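You operate a simulated robot arm through the tools that you are given. There is no shell and no other tool.

You are at the controls of a simulated robot arm. One attempt, no reset.

TASK
Put things in order on the counter top. At the end: the mustard squeeze bottle stands where the tall green can stood; the orange card tub (marked "BUTTER") stands on top of the beige roll top; the tall green can stands where the orange card tub stood; the cream salad squeeze bottle is on the yellow board; whatever was shut is shut again. Leave all else as you found it, and nothing knocked over. Set down upright: cream salad squeeze bottle.

It is judged by the outcome, as a careful person would: the job done as asked, and still so three seconds after it is handed in. It fails if anything else is knocked over, pushed out of place, dropped, spilled or broken.

THE ROBOT
A 5-joint arm with a two-finger parallel gripper, fixed in place. Base frame: the origin is at the foot of the arm, x ahead of it, y to its left, z up; the work surface is at about z = 0. Lengths are in mm, angles in degrees, forces in N, time in s.
With the tool pointing down near the work surface it reaches from about 260 to 600 mm from the base axis. Its first joint turns from -66.0 to 66.0 degrees. The tool tilts only in the upright plane through the base axis and itself; it spins freely about its own axis. Payload 1.57 kg.
The TCP is the grasp point between the finger pads, 30 mm short of the fingertips. In the tool frame z runs along the fingers and y along their closing line. The gripper opens to 80 mm. The fingers are 17 mm wide and 12 mm thick; the gripper's body (40 by 82 mm) begins 80 mm behind the TCP.
Orientation is told as [roll, pitch, yaw] about the base's x, y, z axes, in that order, counted from this pose: with the fingers straight down and closing along the base's y, the tool's x points along the base's -x, its y along +y and its z along -z.

THE INTERFACE
- The arm moves only by the tool jog_arm. Its argument "rows" is a list of rows, each a list of 6 numbers: the shift along the tool's x, y, z in units of 25 mm (1.0 is 25 mm), then the turn, a rotation vector about the tool's x, y, z in units of 6 degrees (1.0 is 6 degrees). In form: [[dx, dy, dz, rx, ry, rz], ...]. A call has 1 to 20 rows; each row shifts and turns the commanded pose from where the row before left it, along the tool's axes as they then stand. "claw" is the finger opening in mm, from 0 to 80, set as the call begins (left out, the last holds). A call with a number of a shift or a turn outside -1 to 1 is refused whole. Rows are played at 5 a second. More than 50 mm and 8.6 degrees between two rows, or a gripper value outside its range, and nothing of the call is played. A pose out of reach is approached as far as the arm can. The call stops where the force on the tool passes 40 N (or 10 N more than at its start, if that is more) or the arm is blocked; 0.2 s more then pass. The fingers move at their own pace (about 153 mm/s each) and stop on an object; they squeeze with about 41 N. The grip force told is the motor's: it shows also when the fingers shut on nothing. Time passes only in rows, and 0.2 s behind the last, so rows that do not move let the fingers close. It gives the time, the measured TCP pose, the force on the tool (base axes), the opening and the grip force at its end, in the units of the frame above (readings bear some noise), with the torque about the TCP (base axes, N m) and any sound that the robot's microphone picked up.
- Cameras (640 x 400 px; columns grow to the right, rows downward): "scene" is fixed at [30.4, 398.7, 530.4]; the picture's right is [-0.73, -0.68, 0.00], its down [-0.42, 0.45, -0.79] and it looks along [0.54, -0.58, -0.61] (base axes); focal length 278 px, centre (320, 200). "wrist" rides on the gripper at [72, -7, -122] in the tool frame; the picture's right is [0.09, 1.00, 0.00], its down [-0.84, 0.08, -0.54] and it looks along [-0.54, 0.05, 0.84] (tool axes); focal length 238 px, centre (320, 200). There is no depth. A picture from a camera that has moved, and an enlarged one, comes with that camera's place and axes in the base frame and with its lens. The place of the scene camera against the robot may be out by one fixed shift of up to 18 mm in any direction.
- camera(camera): a new picture of that camera. The clock stands still meanwhile.
- zoom(camera, box): a new picture of the part [left, top, right, bottom] of that camera's present view, enlarged. The clock stands still meanwhile.
- job_done(): hands the job in; it is judged then, once.

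Nothing tells you positions but the pictures and the camera data. Unless the task says otherwise, let go and move clear before handing in.

The tools are called after "Call:" by a JSON object that holds its "method" and its "body". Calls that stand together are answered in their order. jog_arm: Moves the arm, as the interface text tells. Its arguments: {"type":"object","properties":{"rows":{"type":"array"},"claw":{"type":"number"}},"required":["rows"]} The other tools are called the same way: camera (camera) takes a picture; zoom (camera, box) takes an enlarged picture of a part of a camera's view; job_done () hands the job in.

At the start:

```text
clock: 0.0
ee_pos: [420.9, -60.4, 283.9]
tcp_rot: [0.0, -0.1, 0.0]
ft_force: [-0.2, -0.4, 0.2]
moment: [-0.02, 0.03, 0.05]
gripper_width: 79.7
gripper_force: 0.0
```

scene: 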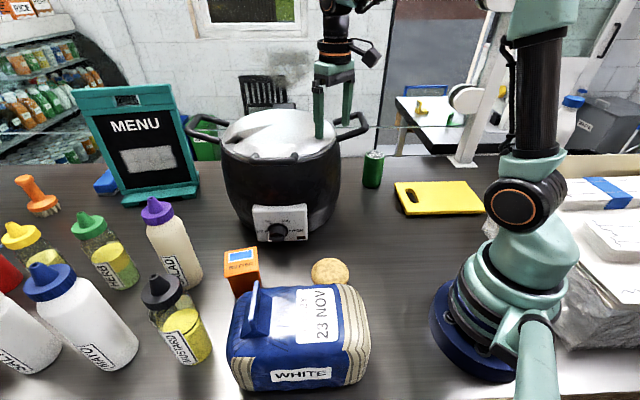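
wrist: 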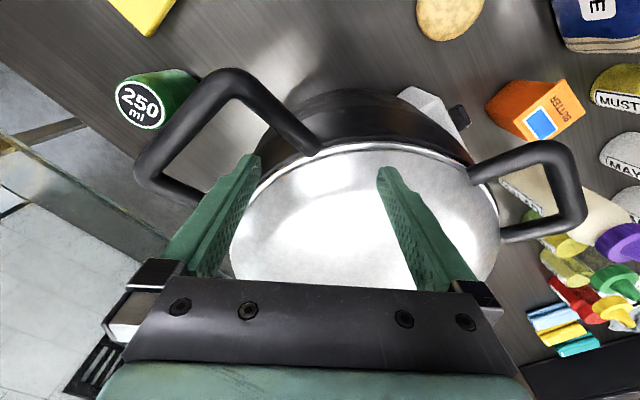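

I see a counter with a pot, a green can, a yellow board, an orange BUTTER tub, a beige roll, a wrapped loaf and several squeeze bottles. I'll look closer at each area before I move.

Call:
{"method": "zoom", "body": {"camera": "scene", "box": [0, 160, 220, 400]}}

Call:
{"method": "zoom", "body": {"camera": "scene", "box": [200, 220, 400, 400]}}

Call:
{"method": "zoom", "body": {"camera": "scene", "box": [330, 120, 510, 250]}}

Call:
{"method": "zoom", "body": {"camera": "wrist", "box": [440, 0, 640, 400]}}

```text
1.67 times, centred on (110, 280) of scene
camera zoom: at [30.4, 398.7, 530.4], right [-0.73, -0.68, 0.0], down [-0.42, 0.45, -0.79], along [0.54, -0.58, -0.61], focal length 463 px, centre (670, 67)
```

zoom: 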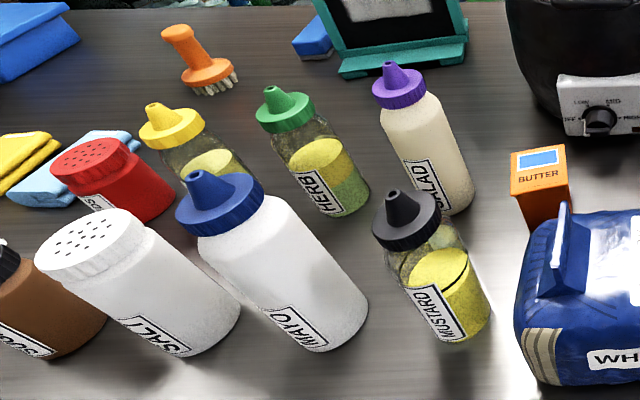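

```text
2.22 times, centred on (300, 310) of scene
camera zoom: at [30.4, 398.7, 530.4], right [-0.73, -0.68, 0.0], down [-0.42, 0.45, -0.79], along [0.54, -0.58, -0.61], focal length 618 px, centre (364, -44)
```

zoom: 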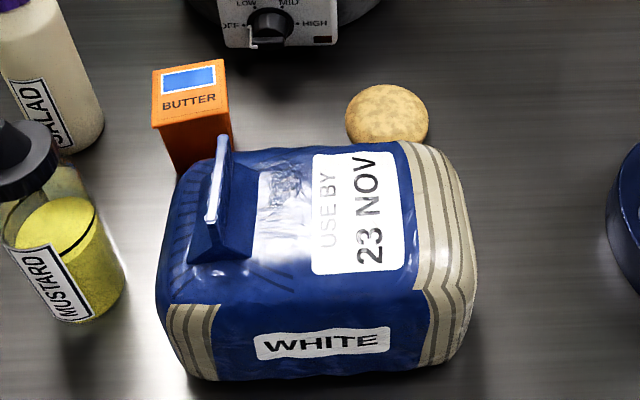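

```text
3.08 times, centred on (420, 185) of scene
camera zoom: at [30.4, 398.7, 530.4], right [-0.73, -0.68, 0.0], down [-0.42, 0.45, -0.79], along [0.54, -0.58, -0.61], focal length 855 px, centre (12, 246)
```

zoom: 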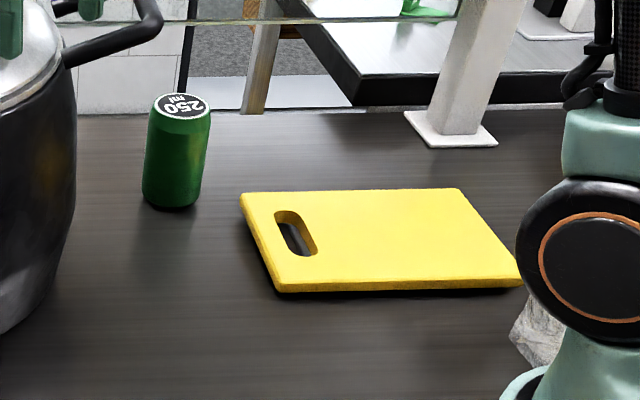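

```text
1.00 times, centred on (540, 200) of wrist (not enlarged: the box is as wide or as high as the picture)
camera zoom: at [349.8, -67.0, 404.3], right [-0.09, 1.0, 0.0], down [0.84, 0.08, 0.54], along [0.54, 0.05, -0.84], focal length 238 px, centre (100, 200)
```

zoom: 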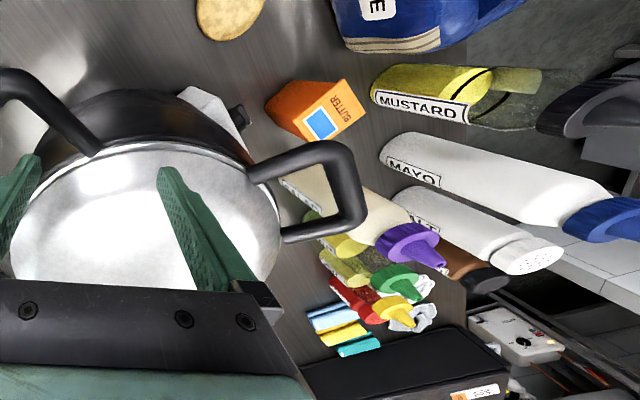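

The wrist camera gives better positions than the scene camera, so I'll raise the arm and survey the right side first (green can and yellow board). I put the can near (430,-285) and the board near (245,-350).

Call:
{"method": "jog_arm", "body": {"rows": [[0, 0, -1, 0, 0, 0], [0, 0, -1, 0, 0, 0], [0.7, -1, 0, 0, 0, 0], [0.7, -1, 0, 0, 0, 0], [0.7, -1, 0, 0, 0, 0], [0.7, -1, 0, 0, 0, 0], [0.7, -1, 0, 0, 0, 0], [0.7, -1, 0, 0, 0, 0], [0.7, -1, 0, 0, 0, 0], [0.7, -1, 0, 0, 0, 0]], "claw": 80}}

Call:
{"method": "camera", "body": {"camera": "wrist"}}

Call:
{"method": "camera", "body": {"camera": "scene"}}

```text
clock: 2.2
ee_pos: [281.5, -260.6, 330.6]
tcp_rot: [0.0, -0.1, 0.0]
ft_force: [-0.5, 0.3, 0.3]
moment: [0.0, -0.04, 0.04]
gripper_width: 80.0
gripper_force: 0.1
```

```text
taken
camera wrist: at [209.4, -267.9, 453.8], right [-0.09, 1.0, 0.0], down [0.84, 0.08, 0.54], along [0.54, 0.05, -0.84], focal length 238 px, centre (320, 200)
```

wrist: 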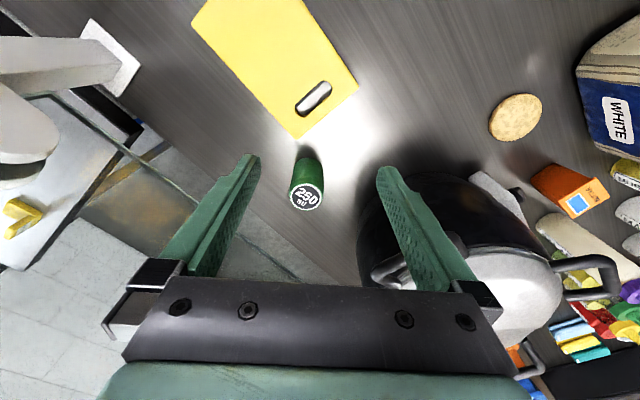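

```text
taken
```

scene: 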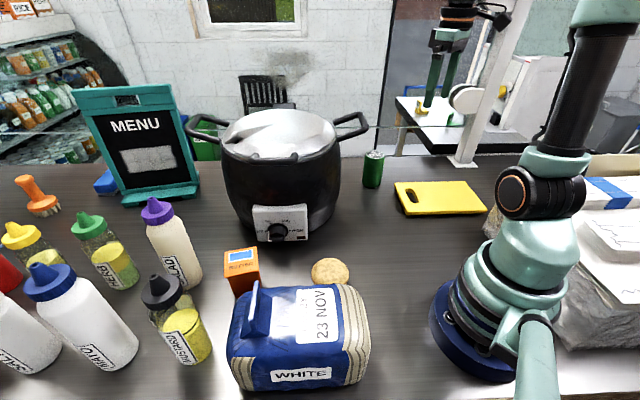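

Call:
{"method": "zoom", "body": {"camera": "wrist", "box": [240, 120, 400, 220]}}

Call:
{"method": "zoom", "body": {"camera": "wrist", "box": [440, 60, 640, 220]}}

Call:
{"method": "zoom", "body": {"camera": "wrist", "box": [160, 0, 400, 150]}}

```text
4.00 times, centred on (320, 170) of wrist
camera zoom: at [209.4, -267.9, 453.8], right [-0.09, 1.0, 0.0], down [0.84, 0.08, 0.54], along [0.54, 0.05, -0.84], focal length 953 px, centre (320, 320)
```

zoom: 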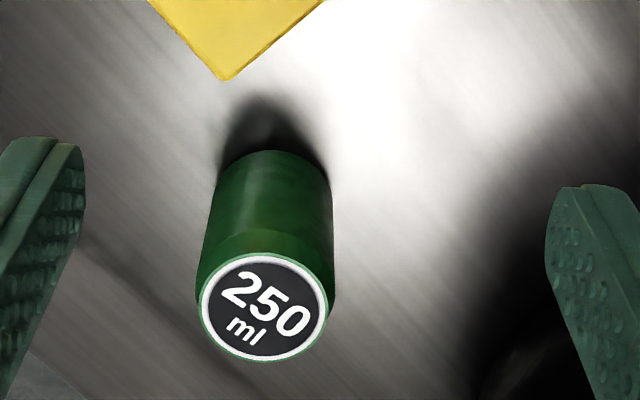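

```text
2.50 times, centred on (540, 140) of wrist
camera zoom: at [209.4, -267.9, 453.8], right [-0.09, 1.0, 0.0], down [0.84, 0.08, 0.54], along [0.54, 0.05, -0.84], focal length 596 px, centre (-230, 350)
```

zoom: 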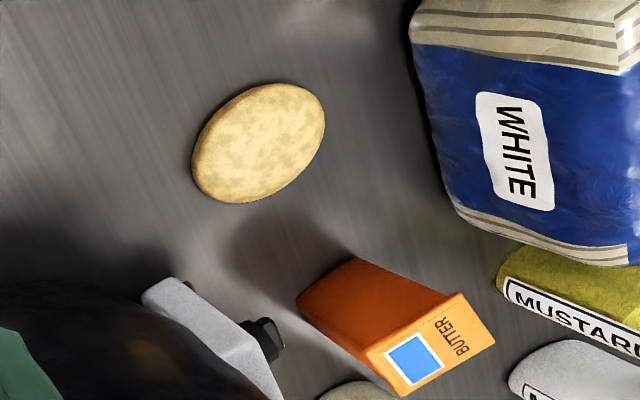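

```text
2.67 times, centred on (280, 75) of wrist
camera zoom: at [209.4, -267.9, 453.8], right [-0.09, 1.0, 0.0], down [0.84, 0.08, 0.54], along [0.54, 0.05, -0.84], focal length 636 px, centre (427, 533)
```

zoom: 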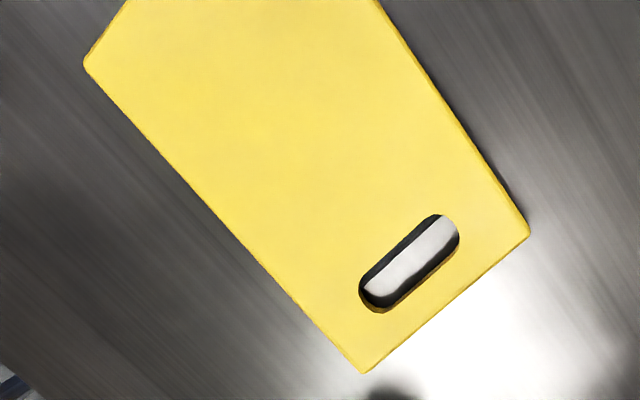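

The green can is at about (425,-272) and about 109 mm tall. Next I'll survey the left side: butter tub, roll, mustard and salad bottles.

Call:
{"method": "jog_arm", "body": {"rows": [[0, 1, 0, 0, 0, 0], [0, 1, 0, 0, 0, 0], [0, 1, 0, 0, 0, 0], [0, 1, 0, 0, 0, 0], [0, 1, 0, 0, 0, 0], [0, 1, 0, 0, 0, 0], [0, 1, 0, 0, 0, 0], [0, 1, 0, 0, 0, 0], [0, 1, 0, 0, 0, 0], [0, 1, 0, 0, 0, 0], [0, 1, 0, 0, 0, 0], [0, 1, 0, 0, 0, 0], [0, 1, 0, 0, 0, 0], [0, 1, 0, 0, 0, 0], [0, 1, 0, 0, 0, 0], [0, 1, 0, 0, 0, 0], [0, 1, 0, 0, 0, 0], [0, 1, 0, 0, 0, 0], [0, 1, 0, 0, 0, 0]]}}

Call:
{"method": "camera", "body": {"camera": "wrist"}}

Call:
{"method": "camera", "body": {"camera": "scene"}}

```text
clock: 6.2
ee_pos: [281.3, 216.6, 333.0]
tcp_rot: [-0.1, -0.1, -0.1]
ft_force: [-0.7, 0.8, 1.1]
moment: [0.03, 0.0, 0.0]
gripper_width: 80.2
gripper_force: 0.2
```

```text
taken
camera wrist: at [209.1, 209.7, 454.5], right [-0.09, 1.0, 0.0], down [0.84, 0.08, 0.54], along [0.54, 0.05, -0.84], focal length 238 px, centre (320, 200)
```

wrist: 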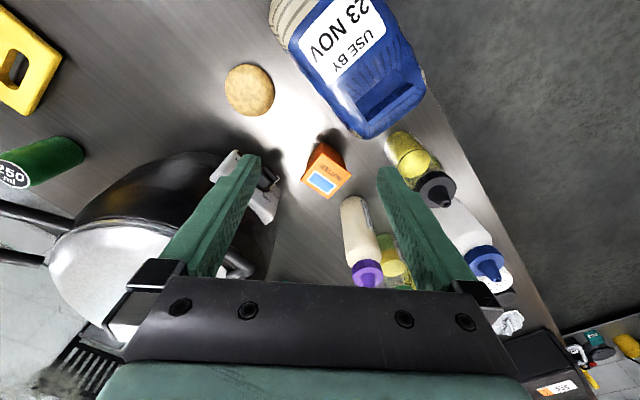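

```text
taken
```

scene: 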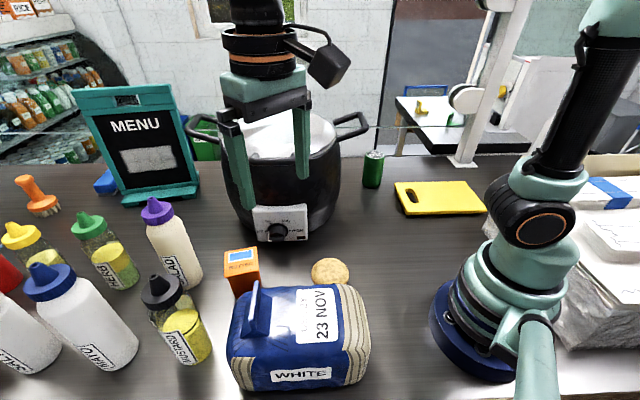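

Call:
{"method": "zoom", "body": {"camera": "wrist", "box": [240, 100, 400, 200]}}

Call:
{"method": "zoom", "body": {"camera": "wrist", "box": [320, 110, 520, 300]}}

Call:
{"method": "zoom", "body": {"camera": "wrist", "box": [200, 0, 440, 150]}}

```text
4.00 times, centred on (320, 150) of wrist
camera zoom: at [209.1, 209.7, 454.5], right [-0.09, 1.0, 0.0], down [0.84, 0.08, 0.54], along [0.54, 0.05, -0.84], focal length 953 px, centre (320, 400)
```

zoom: 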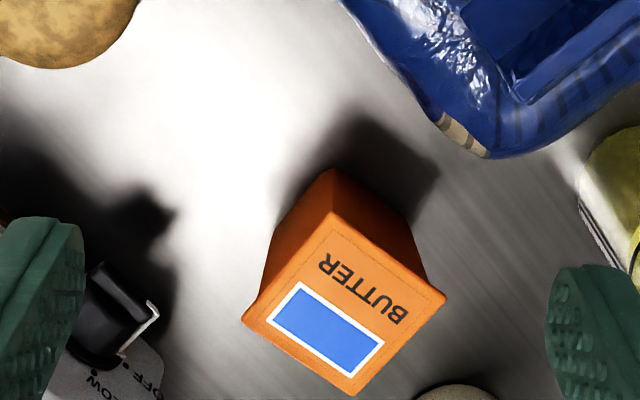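

```text
2.11 times, centred on (420, 205) of wrist
camera zoom: at [209.1, 209.7, 454.5], right [-0.09, 1.0, 0.0], down [0.84, 0.08, 0.54], along [0.54, 0.05, -0.84], focal length 502 px, centre (110, 190)
```

zoom: 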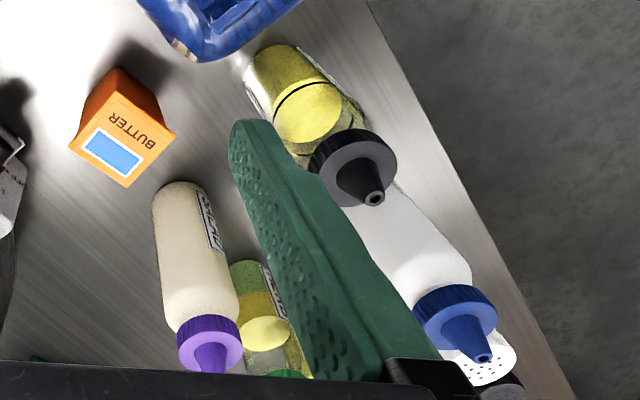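

```text
2.67 times, centred on (320, 75) of wrist
camera zoom: at [209.1, 209.7, 454.5], right [-0.09, 1.0, 0.0], down [0.84, 0.08, 0.54], along [0.54, 0.05, -0.84], focal length 636 px, centre (320, 533)
```

zoom: 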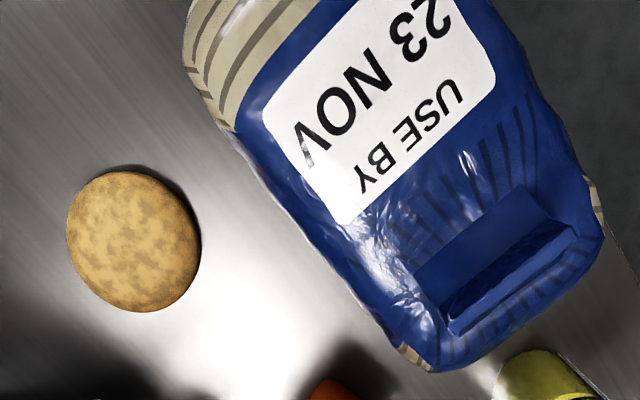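

The tub top is at about (400,237) and z≈81. Next I'll look closely at the pot and its handles so I can route around them.

Call:
{"method": "zoom", "body": {"camera": "scene", "box": [170, 90, 390, 250]}}

Call:
{"method": "zoom", "body": {"camera": "wrist", "box": [0, 140, 300, 340]}}

```text
2.50 times, centred on (280, 170) of scene
camera zoom: at [30.4, 398.7, 530.4], right [-0.73, -0.68, 0.0], down [-0.42, 0.45, -0.79], along [0.54, -0.58, -0.61], focal length 695 px, centre (420, 275)
```

zoom: 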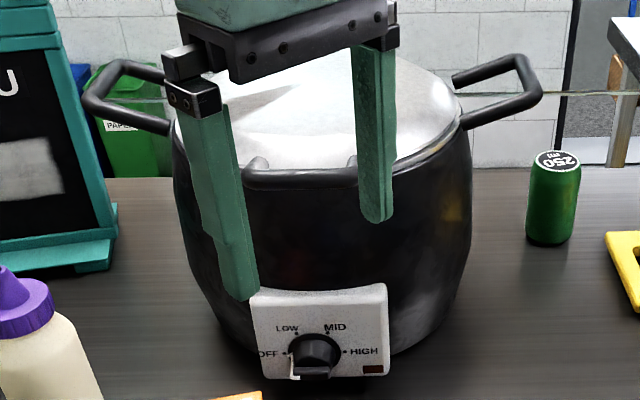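

```text
2.00 times, centred on (150, 240) of wrist
camera zoom: at [209.1, 209.7, 454.5], right [-0.09, 1.0, 0.0], down [0.84, 0.08, 0.54], along [0.54, 0.05, -0.84], focal length 477 px, centre (660, 120)
```

zoom: 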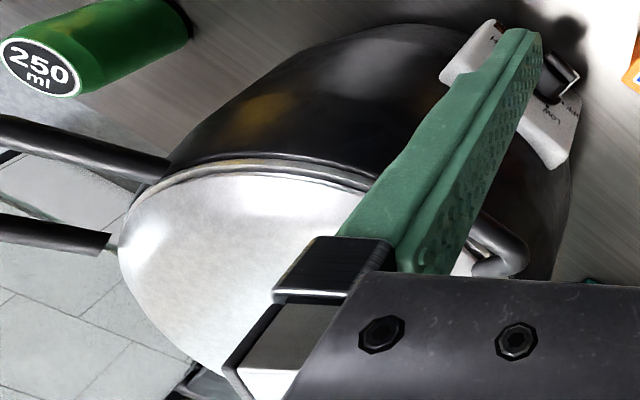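

The pot is about 250 mm tall. Its front handle is around (390–452, 87–143) at z≈256, and the loaf is tall too. I'll go over the tub with the gripper yawed +57° to match its sides, staying clear of loaf and pot.

Call:
{"method": "jog_arm", "body": {"rows": [[-0.95, 0.163, 0, 0, 0, 0], [-0.95, 0.163, 0, 0, 0, 0], [-0.95, 0.163, 0, 0, 0, 0], [-0.95, 0.163, 0, 0, 0, 0], [-0.95, 0.163, 0, 0, 0, 0], [0, 0, 0, 0, 0, -0.95], [0, 0, 0, 0, 0, -0.95], [0, 0, 0, 0, 0, -0.95], [0, 0, 0, 0, 0, -0.95], [0, 0, 0, 0, 0, -0.95], [0, 0, 0, 0, 0, -0.95], [0, 0, 0, 0, 0, -0.95], [0, 0, 0, 0, 0, -0.95], [0, 0, 0, 0, 0, -0.95], [0, 0, 0, 0, 0, -0.95], [0, 0, 1, 0, 0, 0], [0, 0, 1, 0, 0, 0], [0, 0, 1, 0, 0, 0], [0, 0, 1, 0, 0, 0]], "claw": 80}}

Call:
{"method": "camera", "body": {"camera": "wrist"}}

Call:
{"method": "camera", "body": {"camera": "scene"}}

```text
clock: 10.2
ee_pos: [403.2, 236.7, 231.4]
tcp_rot: [0.0, 0.0, 57.0]
ft_force: [0.3, -0.2, 0.3]
moment: [-0.02, 0.0, 0.0]
gripper_width: 80.1
gripper_force: 0.1
```

```text
taken
camera wrist: at [369.3, 172.5, 353.5], right [-0.89, 0.46, 0.0], down [0.39, 0.74, 0.54], along [0.25, 0.48, -0.84], focal length 238 px, centre (320, 200)
```

wrist: 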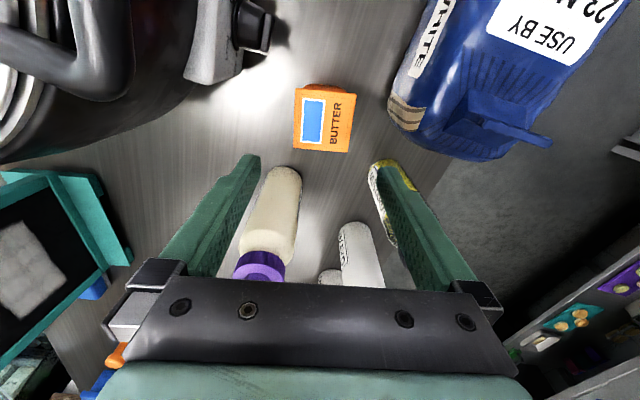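

```text
taken
```

scene: 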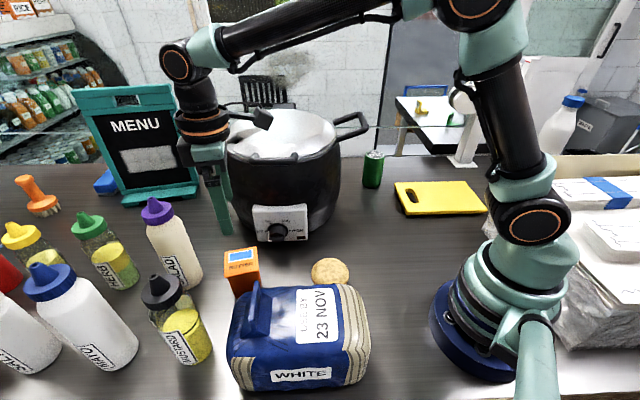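

Call:
{"method": "zoom", "body": {"camera": "wrist", "box": [260, 70, 388, 150]}}

```text
5.00 times, centred on (324, 110) of wrist
camera zoom: at [369.3, 172.5, 353.5], right [-0.89, 0.46, 0.0], down [0.39, 0.74, 0.54], along [0.25, 0.48, -0.84], focal length 1192 px, centre (300, 650)
```

zoom: 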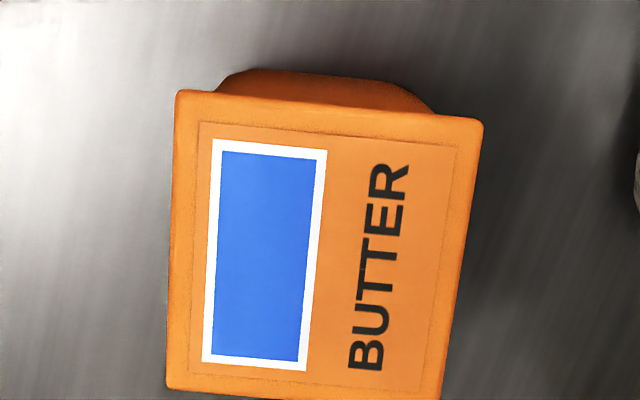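

Call:
{"method": "zoom", "body": {"camera": "scene", "box": [205, 235, 285, 305]}}

```text
5.71 times, centred on (245, 270) of scene
camera zoom: at [30.4, 398.7, 530.4], right [-0.73, -0.68, 0.0], down [-0.42, 0.45, -0.79], along [0.54, -0.58, -0.61], focal length 1588 px, centre (749, -200)
```

zoom: 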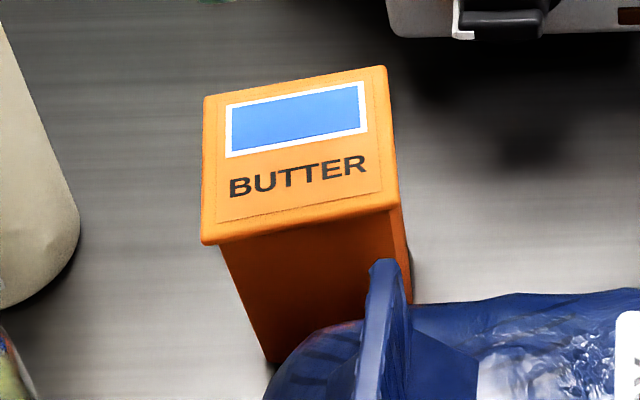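

The tub's lid is square to the gripper, with its centre at about (399.6,237). I'll shift slightly, descend over it and check the settled pose before closing.

Call:
{"method": "jog_arm", "body": {"rows": [[0, 0, 0, 0, 0, 0], [0, 0, 0, 0, 0, 0], [0, 0, 0, 0, 0, 0]]}}

```text
clock: 11.0
ee_pos: [403.8, 235.8, 231.8]
tcp_rot: [-0.1, -0.1, 57.0]
ft_force: [-0.5, 0.7, -0.2]
moment: [0.02, 0.01, 0.01]
gripper_width: 80.1
gripper_force: 0.1
```

Call:
{"method": "jog_arm", "body": {"rows": [[0.08, 0.13, 0, 0, 0, 0], [0, 0, 0.9, 0, 0, 0], [0, 0, 0.9, 0, 0, 0], [0, 0, 0.9, 0, 0, 0], [0, 0, 0.9, 0, 0, 0], [0, 0, 0.8, 0, 0, 0], [0, 0, 0, 0, 0, 0]]}}

Call:
{"method": "camera", "body": {"camera": "wrist"}}

Call:
{"method": "camera", "body": {"camera": "scene"}}

```text
clock: 12.6
ee_pos: [397.2, 234.8, 123.0]
tcp_rot: [0.0, 0.0, 57.0]
ft_force: [-0.1, 0.3, 0.3]
moment: [-0.01, 0.02, 0.01]
gripper_width: 79.9
gripper_force: 0.0
```

```text
taken
camera wrist: at [364.6, 171.1, 244.6], right [-0.89, 0.46, 0.0], down [0.39, 0.74, 0.54], along [0.25, 0.48, -0.84], focal length 238 px, centre (320, 200)
```

wrist: 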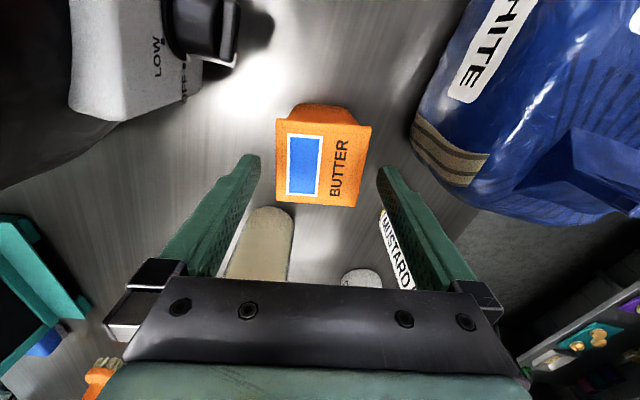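

```text
taken
```

scene: 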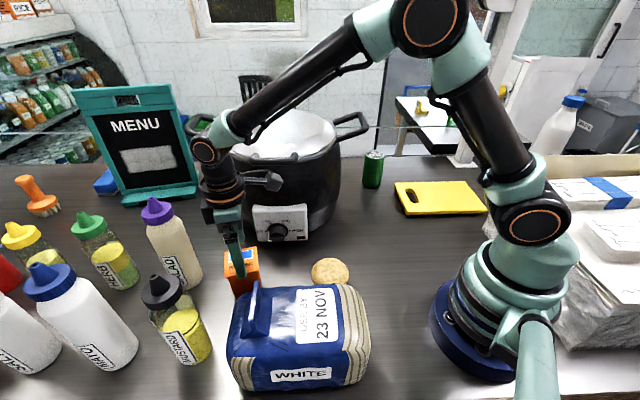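

Aligned within a few mm; I'll correct 3 mm, descend to z≈70 and close on the tub.

Call:
{"method": "jog_arm", "body": {"rows": [[-0.12, 0.02, 0.7, 0, 0, 0], [0, 0, 0.7, 0, 0, 0], [0, 0, 0.7, 0, 0, 0], [0, 0, 0, 0, 0, 0], [0, 0, 0, 0, 0, 0]]}}

Call:
{"method": "camera", "body": {"camera": "wrist"}}

```text
clock: 13.8
ee_pos: [398.5, 236.6, 70.1]
tcp_rot: [0.1, 0.0, 57.0]
ft_force: [-0.2, 0.7, 0.8]
moment: [-0.01, 0.01, 0.01]
gripper_width: 79.9
gripper_force: 0.1
```

```text
taken
camera wrist: at [365.5, 173.5, 191.9], right [-0.89, 0.46, 0.0], down [0.39, 0.74, 0.54], along [0.25, 0.48, -0.84], focal length 238 px, centre (320, 200)
```

wrist: 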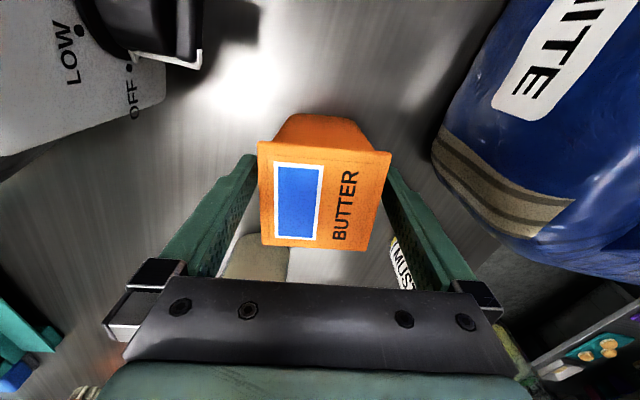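

Call:
{"method": "jog_arm", "body": {"rows": [[0, 0, 0, 0, 0, 0], [0, 0, 0, 0, 0, 0], [0, 0, 0, 0, 0, 0]], "claw": 50}}

Call:
{"method": "camera", "body": {"camera": "wrist"}}

```text
clock: 14.6
ee_pos: [400.0, 236.8, 70.4]
tcp_rot: [0.0, 0.0, 57.0]
ft_force: [0.9, -0.9, 0.8]
moment: [-0.04, 0.0, 0.01]
gripper_width: 64.9
gripper_force: 41.5
```

```text
taken
camera wrist: at [365.5, 173.5, 192.1], right [-0.89, 0.46, 0.0], down [0.39, 0.74, 0.54], along [0.25, 0.48, -0.84], focal length 238 px, centre (320, 200)
```

wrist: 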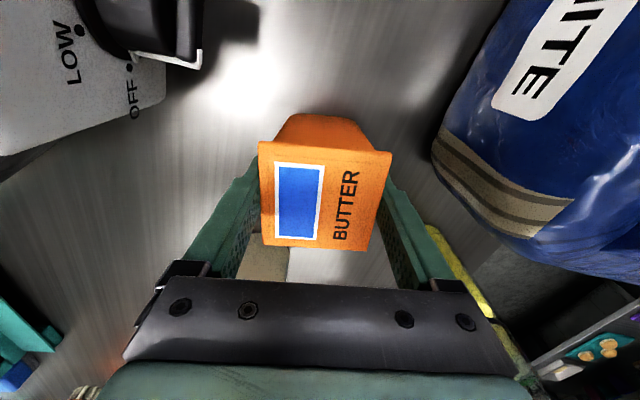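

Call:
{"method": "jog_arm", "body": {"rows": [[0, 0, -0.5, 0, 0, 0], [0, 0, -0.7, 0, 0, 0], [0, 0, -0.8, 0, 0, 0], [0, 0, -0.8, 0, 0, 0], [0, 0, 0, 0, 0, 0]]}}

Call:
{"method": "camera", "body": {"camera": "wrist"}}

Call:
{"method": "zoom", "body": {"camera": "scene", "box": [180, 180, 340, 310]}}

```text
clock: 15.8
ee_pos: [398.7, 236.5, 139.5]
tcp_rot: [0.0, 0.1, 57.0]
ft_force: [-0.2, 0.3, -1.7]
moment: [0.02, -0.03, -0.01]
gripper_width: 64.7
gripper_force: 41.1
```

```text
taken
camera wrist: at [364.4, 173.0, 261.7], right [-0.89, 0.46, 0.0], down [0.39, 0.74, 0.54], along [0.25, 0.48, -0.84], focal length 238 px, centre (320, 200)
```

wrist: 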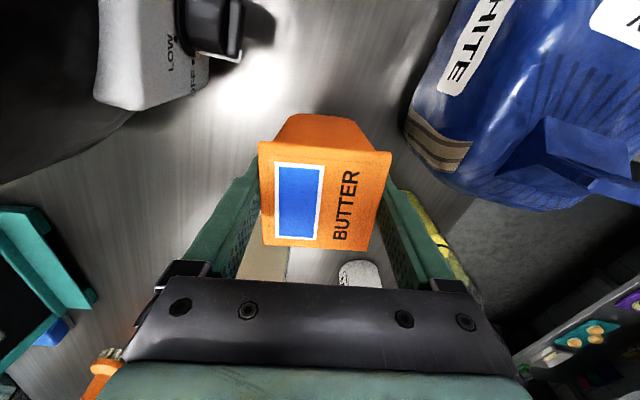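

```text
3.08 times, centred on (260, 245) of scene
camera zoom: at [30.4, 398.7, 530.4], right [-0.73, -0.68, 0.0], down [-0.42, 0.45, -0.79], along [0.54, -0.58, -0.61], focal length 855 px, centre (505, 62)
```

zoom: 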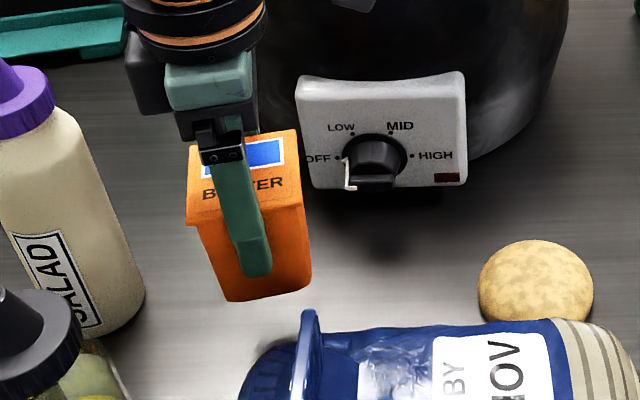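

The tub is held and lifted whole. I'll carry it to above the roll at about (284,95.5), then check.

Call:
{"method": "jog_arm", "body": {"rows": [[0.91, 0.1, 0, 0, 0, 0], [0.91, 0.1, 0, 0, 0, 0], [0.91, 0.1, 0, 0, 0, 0], [0.91, 0.1, 0, 0, 0, 0], [0.91, 0.1, 0, 0, 0, 0], [0.91, 0.1, 0, 0, 0, 0], [0.91, 0.1, 0, 0, 0, 0], [0.9, 0.07, 0, 0, 0, 0], [0, 0, 0, 0, 0, 0], [0, 0, 0, 0, 0, 0]]}}

Call:
{"method": "camera", "body": {"camera": "wrist"}}

Call:
{"method": "zoom", "body": {"camera": "scene", "box": [250, 180, 410, 310]}}

```text
clock: 18.0
ee_pos: [283.0, 96.2, 139.7]
tcp_rot: [0.0, 0.0, 57.1]
ft_force: [0.4, 0.7, -2.2]
moment: [-0.01, -0.04, -0.05]
gripper_width: 64.3
gripper_force: 40.9
```

```text
taken
camera wrist: at [248.6, 32.2, 260.8], right [-0.89, 0.46, 0.0], down [0.39, 0.74, 0.54], along [0.25, 0.48, -0.84], focal length 238 px, centre (320, 200)
```

wrist: 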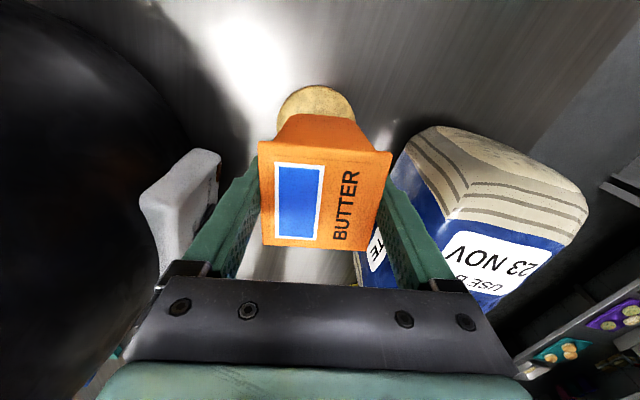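

```text
3.08 times, centred on (330, 245) of scene
camera zoom: at [30.4, 398.7, 530.4], right [-0.73, -0.68, 0.0], down [-0.42, 0.45, -0.79], along [0.54, -0.58, -0.61], focal length 855 px, centre (289, 62)
```

zoom: 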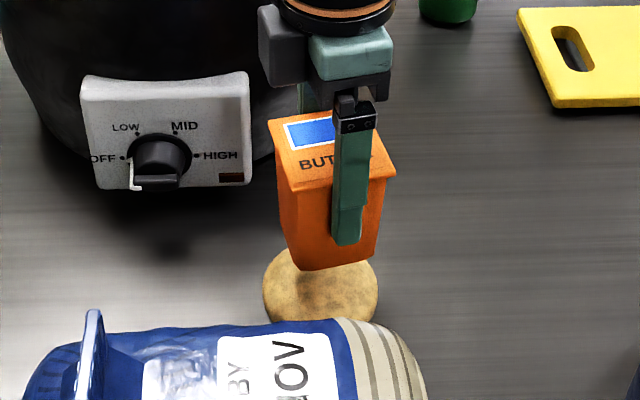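

Call:
{"method": "jog_arm", "body": {"rows": [[0.1, -0.09, 0, 0, 0, 0], [0, 0, 0.6, 0, 0, 0], [0, 0, 0.6, 0, 0, 0], [0, 0, 0.4, 0, 0, 0], [0, 0, 0, 0, 0, 0]]}}

Call:
{"method": "zoom", "body": {"camera": "scene", "box": [290, 210, 390, 300]}}

Call:
{"method": "zoom", "body": {"camera": "wrist", "box": [240, 60, 400, 160]}}

```text
clock: 19.2
ee_pos: [281.6, 92.3, 98.4]
tcp_rot: [0.0, -0.1, 57.0]
ft_force: [0.0, -0.8, -1.8]
moment: [0.04, -0.01, -0.01]
gripper_width: 64.5
gripper_force: 41.2
```

```text
4.44 times, centred on (340, 255) of scene
camera zoom: at [30.4, 398.7, 530.4], right [-0.73, -0.68, 0.0], down [-0.42, 0.45, -0.79], along [0.54, -0.58, -0.61], focal length 1235 px, centre (231, -44)
```

zoom: 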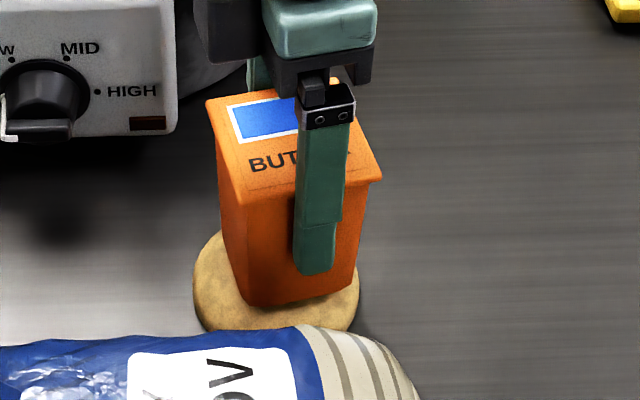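

```text
4.00 times, centred on (320, 110) of wrist
camera zoom: at [249.4, 28.6, 220.8], right [-0.89, 0.46, 0.0], down [0.39, 0.74, 0.54], along [0.25, 0.48, -0.84], focal length 953 px, centre (320, 560)
```

zoom: 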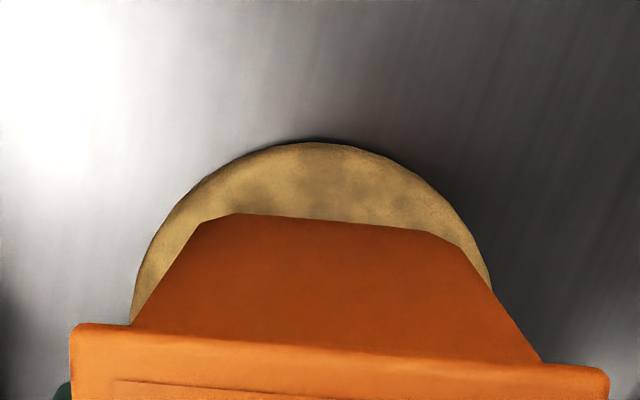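

The tub is centred over the roll, so I'll lower it in small steps and watch the force.

Call:
{"method": "jog_arm", "body": {"rows": [[0, 0, 0.1, 0, 0, 0], [0, 0, 0.1, 0, 0, 0], [0, 0, 0.1, 0, 0, 0], [0, 0, 0, 0, 0, 0]]}}

```text
clock: 20.0
ee_pos: [284.9, 92.4, 95.9]
tcp_rot: [-0.2, -0.4, 57.0]
ft_force: [-4.2, 1.0, 14.8]
moment: [0.23, 0.03, 0.05]
gripper_width: 64.3
gripper_force: 41.3
stopped in row 3: the force on the tool passed its limit at 40 N (the readings are from after the stop); the commanded pose is now the measured one
```

Call:
{"method": "zoom", "body": {"camera": "scene", "box": [290, 210, 390, 300]}}

Call:
{"method": "zoom", "body": {"camera": "wrist", "box": [240, 60, 400, 160]}}

Call:
{"method": "camera", "body": {"camera": "wrist"}}

```text
4.44 times, centred on (340, 255) of scene
camera zoom: at [30.3, 398.7, 530.5], right [-0.73, -0.68, 0.0], down [-0.42, 0.45, -0.79], along [0.54, -0.58, -0.61], focal length 1235 px, centre (231, -44)
```

zoom: 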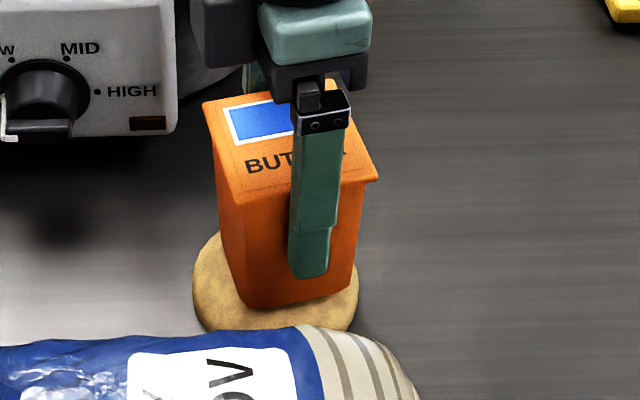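

```text
4.00 times, centred on (320, 110) of wrist
camera zoom: at [250.9, 29.1, 216.8], right [-0.89, 0.46, 0.0], down [0.39, 0.74, 0.55], along [0.26, 0.48, -0.84], focal length 953 px, centre (320, 560)
```

zoom: 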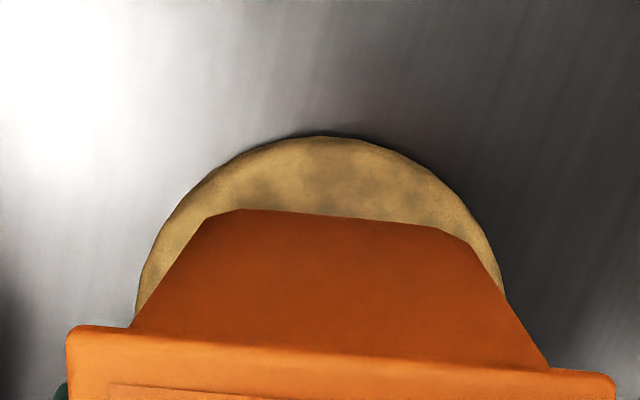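

```text
taken
camera wrist: at [250.9, 29.1, 216.8], right [-0.89, 0.46, 0.0], down [0.39, 0.74, 0.55], along [0.26, 0.48, -0.84], focal length 238 px, centre (320, 200)
```

wrist: 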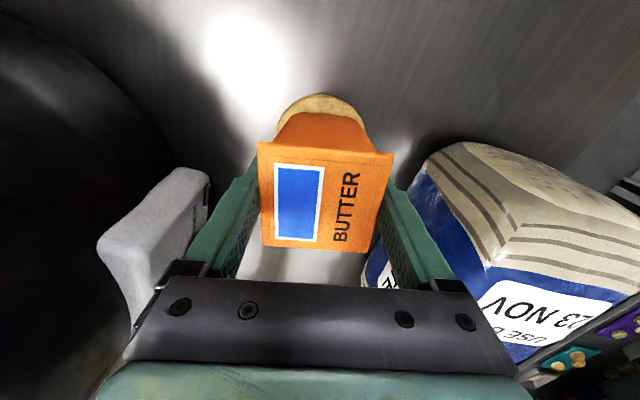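

Call:
{"method": "jog_arm", "body": {"rows": [[0, 0, 0, 0, 0, 0], [0, 0, 0, 0, 0, 0]]}}

```text
clock: 20.6
ee_pos: [285.5, 93.6, 95.1]
tcp_rot: [-0.3, -0.3, 57.0]
ft_force: [-2.8, -1.1, 15.9]
moment: [0.09, 0.09, 0.02]
gripper_width: 64.7
gripper_force: 41.3
```

Call:
{"method": "jog_arm", "body": {"rows": [[0, 0, -0.04, 0, 0, 0], [0, 0, 0, 0, 0, 0]]}}

```text
clock: 21.2
ee_pos: [284.6, 92.7, 97.1]
tcp_rot: [-0.1, -0.2, 57.0]
ft_force: [1.0, 0.4, -0.7]
moment: [0.02, -0.07, 0.03]
gripper_width: 64.3
gripper_force: 40.9
```

Call:
{"method": "jog_arm", "body": {"rows": [[0, 0, 0.01, 0, 0, 0], [0, 0, 0, 0, 0, 0]]}}

Call:
{"method": "jog_arm", "body": {"rows": [[0, 0, 0, 0, 0, 0], [0, 0, 0, 0, 0, 0]], "claw": 78}}

Call:
{"method": "zoom", "body": {"camera": "scene", "box": [290, 210, 390, 300]}}

Call:
{"method": "camera", "body": {"camera": "wrist"}}

```text
clock: 21.8
ee_pos: [284.4, 93.4, 95.6]
tcp_rot: [-0.2, -0.1, 57.0]
ft_force: [-2.0, -0.4, 3.7]
moment: [0.01, 0.0, 0.04]
gripper_width: 64.4
gripper_force: 40.4
```

```text
clock: 22.4
ee_pos: [286.2, 93.2, 95.8]
tcp_rot: [-0.2, -0.1, 56.9]
ft_force: [-0.1, 0.4, 0.2]
moment: [-0.01, 0.01, -0.03]
gripper_width: 78.2
gripper_force: 0.0
```

```text
4.44 times, centred on (340, 255) of scene
camera zoom: at [30.4, 398.7, 530.4], right [-0.73, -0.68, 0.0], down [-0.42, 0.45, -0.79], along [0.54, -0.58, -0.61], focal length 1235 px, centre (231, -44)
```

zoom: 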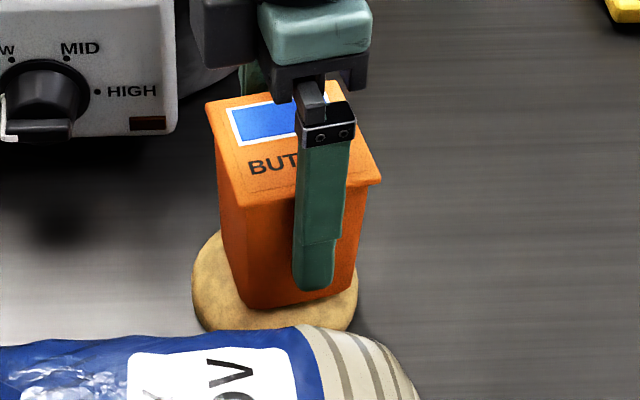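

```text
taken
camera wrist: at [250.8, 29.2, 217.1], right [-0.89, 0.46, 0.0], down [0.39, 0.74, 0.55], along [0.26, 0.48, -0.84], focal length 238 px, centre (320, 200)
```

wrist: 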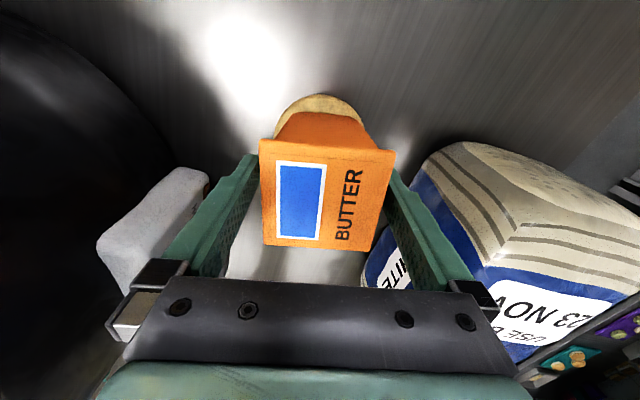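

The tub stands on the roll. I'll rise straight up and check it is stable.

Call:
{"method": "jog_arm", "body": {"rows": [[0, 0, -0.4, 0, 0, 0], [0, 0, -0.6, 0, 0, 0], [0, 0, -0.8, 0, 0, 0], [0, 0, -1, 0, 0, 0], [0, 0, -1, 0, 0, 0], [0, 0, -1, 0, 0, 0], [0, 0, -1, 0, 0, 0], [0, 0, -1, 0, 0, 0], [0, 0, -1, 0, 0, 0]], "claw": 80}}

Call:
{"method": "camera", "body": {"camera": "scene"}}

Call:
{"method": "camera", "body": {"camera": "wrist"}}

```text
clock: 24.4
ee_pos: [284.1, 92.3, 292.1]
tcp_rot: [-0.2, -0.2, 56.9]
ft_force: [-0.5, -0.2, 0.5]
moment: [0.03, 0.0, 0.03]
gripper_width: 79.7
gripper_force: 0.0
```

```text
taken
```

scene: 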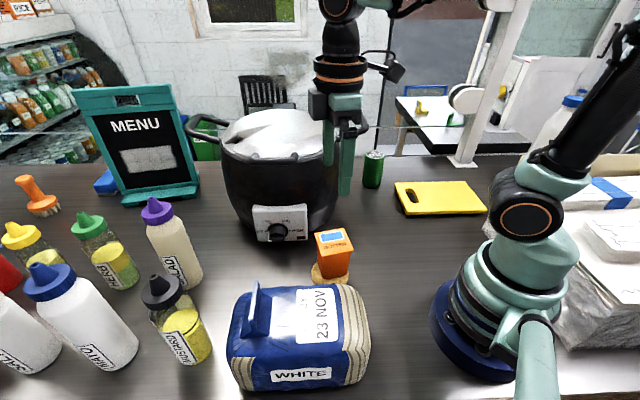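

```text
taken
camera wrist: at [250.5, 29.0, 412.6], right [-0.89, 0.46, 0.0], down [0.39, 0.74, 0.54], along [0.26, 0.48, -0.84], focal length 238 px, centre (320, 200)
```

wrist: 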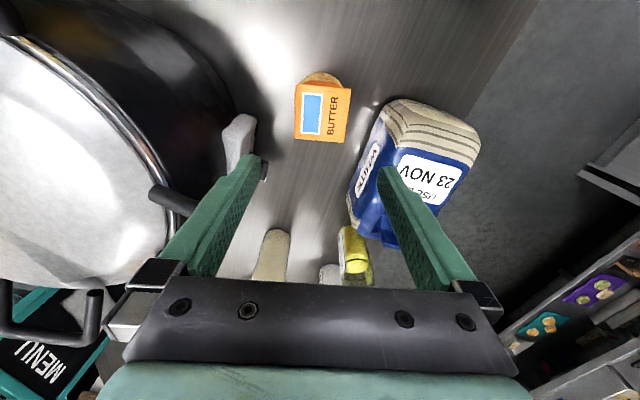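

The tub is standing on the roll. Next is the green can: I'll swing back around in front of the pot to above (425,-272).

Call:
{"method": "jog_arm", "body": {"rows": [[0.989, -0.705, 0, 0, 0, 0], [0.989, -0.705, 0, 0, 0, 0], [0.989, -0.705, 0, 0, 0, 0], [0.989, -0.705, 0, 0, 0, 0], [0.989, -0.705, 0, 0, 0, 0], [0.989, -0.705, 0, 0, 0, 0], [0.989, -0.705, 0, 0, 0, 0], [0.989, -0.705, 0, 0, 0, 0], [0.989, -0.705, 0, 0, 0, 0], [0.989, -0.705, 0, 0, 0, 0], [0.989, -0.705, 0, 0, 0, 0], [0.989, -0.705, 0, 0, 0, 0], [-0.545, -0.839, 0, 0, 0, 0], [-0.545, -0.839, 0, 0, 0, 0], [-0.545, -0.839, 0, 0, 0, 0], [-0.545, -0.839, 0, 0, 0, 0], [-0.545, -0.839, 0, 0, 0, 0], [0, 0, 0, 0, 0, 0], [0, 0, 0, 0, 0, 0]]}}

Call:
{"method": "camera", "body": {"camera": "wrist"}}

Call:
{"method": "camera", "body": {"camera": "scene"}}

```text
clock: 28.4
ee_pos: [424.0, -268.6, 290.3]
tcp_rot: [-0.2, 0.0, 57.1]
ft_force: [0.1, 0.2, 0.0]
moment: [-0.03, 0.01, 0.01]
gripper_width: 80.2
gripper_force: 0.1
```

```text
taken
camera wrist: at [390.8, -333.2, 412.1], right [-0.89, 0.46, 0.0], down [0.39, 0.75, 0.54], along [0.25, 0.48, -0.84], focal length 238 px, centre (320, 200)
```

wrist: 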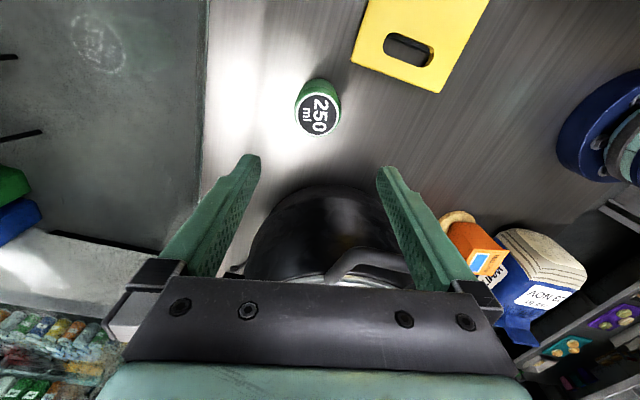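

```text
taken
```

scene: 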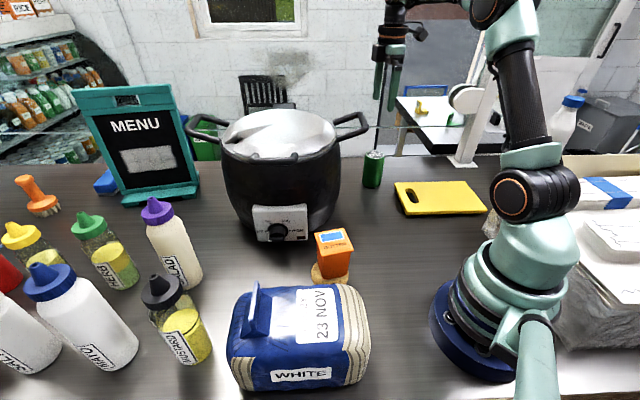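

Call:
{"method": "zoom", "body": {"camera": "wrist", "box": [256, 60, 384, 140]}}

```text
5.00 times, centred on (320, 100) of wrist
camera zoom: at [390.8, -333.2, 412.1], right [-0.89, 0.46, 0.0], down [0.39, 0.75, 0.54], along [0.25, 0.48, -0.84], focal length 1192 px, centre (320, 700)
```

zoom: 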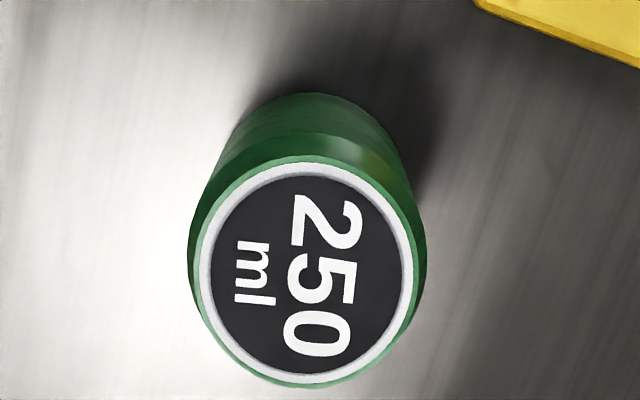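

Call:
{"method": "jog_arm", "body": {"rows": [[0.09, -0.16, 0, 0, 0, 0], [0, 0, 0.9, 0, 0, 0], [0, 0, 0.9, 0, 0, 0], [0, 0, 0.9, 0, 0, 0], [0, 0, 0.9, 0, 0, 0], [0, 0, 0.9, 0, 0, 0], [0, 0, 0, 0, 0, 0], [0, 0, 0, 0, 0, 0]]}}

Call:
{"method": "camera", "body": {"camera": "wrist"}}

```text
clock: 30.2
ee_pos: [425.5, -275.1, 179.0]
tcp_rot: [-0.2, 0.0, 57.0]
ft_force: [0.5, 0.4, 0.6]
moment: [0.01, 0.0, -0.01]
gripper_width: 80.1
gripper_force: 0.0
```

```text
taken
camera wrist: at [393.0, -338.8, 301.0], right [-0.89, 0.46, 0.0], down [0.39, 0.75, 0.54], along [0.25, 0.48, -0.84], focal length 238 px, centre (320, 200)
```

wrist: 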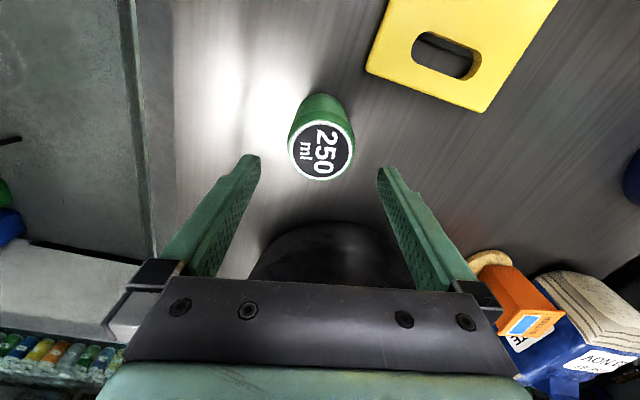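

Call:
{"method": "jog_arm", "body": {"rows": [[0, 0.05, 0.78, 0, 0, 0], [0, 0, 0.78, 0, 0, 0], [0, 0, 0.78, 0, 0, 0], [0, 0, 0.78, 0, 0, 0], [0, 0, 0.78, 0, 0, 0], [0, 0, 0.78, 0, 0, 0], [0, 0, 0, 0, 0, 0], [0, 0, 0, 0, 0, 0]]}}

Call:
{"method": "camera", "body": {"camera": "wrist"}}

Call:
{"method": "zoom", "body": {"camera": "scene", "box": [320, 110, 440, 220]}}

```text
clock: 32.0
ee_pos: [428.4, -273.7, 62.5]
tcp_rot: [-0.3, 0.0, 57.0]
ft_force: [-0.5, 0.0, 0.0]
moment: [-0.01, -0.01, -0.04]
gripper_width: 80.0
gripper_force: 0.1
```

```text
taken
camera wrist: at [394.0, -337.3, 182.9], right [-0.89, 0.46, 0.0], down [0.39, 0.75, 0.54], along [0.25, 0.48, -0.84], focal length 238 px, centre (320, 200)
```

wrist: 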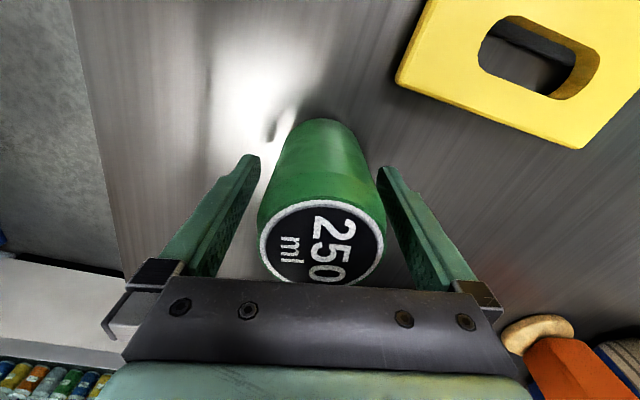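

```text
3.64 times, centred on (380, 165) of scene
camera zoom: at [30.4, 398.7, 530.4], right [-0.73, -0.68, 0.0], down [-0.42, 0.45, -0.79], along [0.54, -0.58, -0.61], focal length 1011 px, centre (102, 327)
```

zoom: 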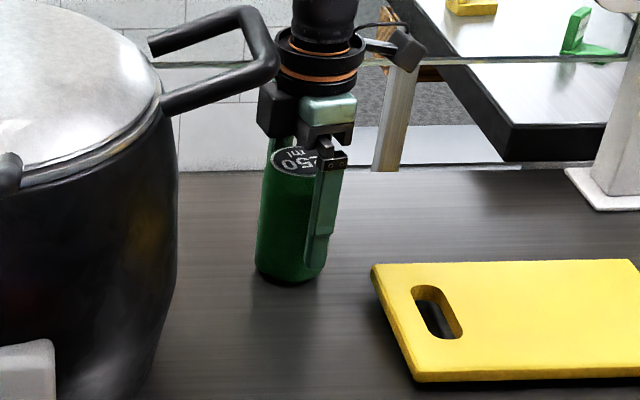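

Call:
{"method": "jog_arm", "body": {"rows": [[0, 0, 0, 0, 0, 0], [0, 0, 0, 0, 0, 0], [0, 0, 0, 0, 0, 0]], "claw": 40}}

Call:
{"method": "camera", "body": {"camera": "wrist"}}

```text
clock: 32.8
ee_pos: [427.0, -274.8, 62.0]
tcp_rot: [-0.2, -0.1, 56.9]
ft_force: [-0.9, 0.6, -0.4]
moment: [0.05, 0.13, -0.01]
gripper_width: 61.3
gripper_force: 40.5
```

```text
taken
camera wrist: at [394.0, -337.3, 183.0], right [-0.89, 0.46, 0.0], down [0.39, 0.75, 0.54], along [0.25, 0.48, -0.84], focal length 238 px, centre (320, 200)
```

wrist: 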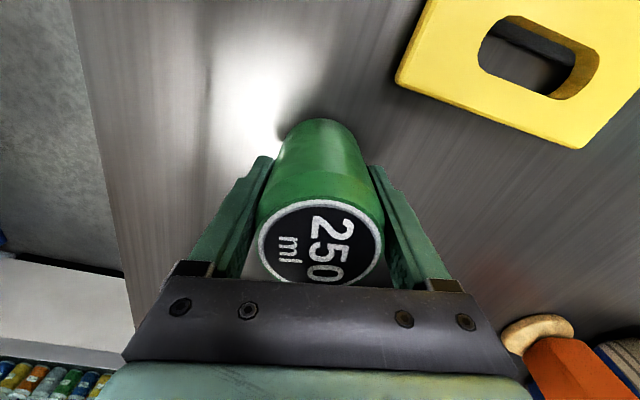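

The can is held (61 mm wide). I'll lift it and carry it in front of the pot and over the tub toward the tub's old place at (400,237.5).

Call:
{"method": "jog_arm", "body": {"rows": [[0, 0, -0.5, 0, 0, 0], [0, 0, -1, 0, 0, 0], [0, 0, -1, 0, 0, 0], [0, 0, -1, 0, 0, 0], [0, 0, -1, 0, 0, 0], [0, 0, -1, 0, 0, 0], [0, 0, -1, 0, 0, 0], [0, 0, -1, 0, 0, 0], [0, 0, -1, 0, 0, 0], [0, 0, 0, 0, 0, 0]]}}

Call:
{"method": "camera", "body": {"camera": "wrist"}}

```text
clock: 35.0
ee_pos: [424.0, -275.2, 274.7]
tcp_rot: [-0.2, 0.0, 57.0]
ft_force: [0.0, 0.6, -2.3]
moment: [0.02, -0.02, 0.02]
gripper_width: 61.0
gripper_force: 41.1
```

```text
taken
camera wrist: at [390.9, -337.5, 396.5], right [-0.89, 0.46, 0.0], down [0.39, 0.75, 0.54], along [0.25, 0.48, -0.84], focal length 238 px, centre (320, 200)
```

wrist: 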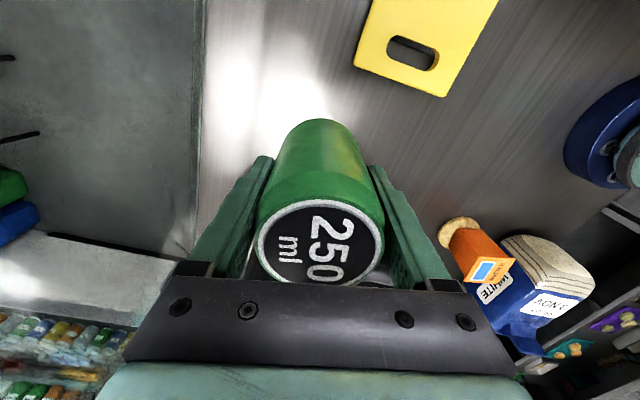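

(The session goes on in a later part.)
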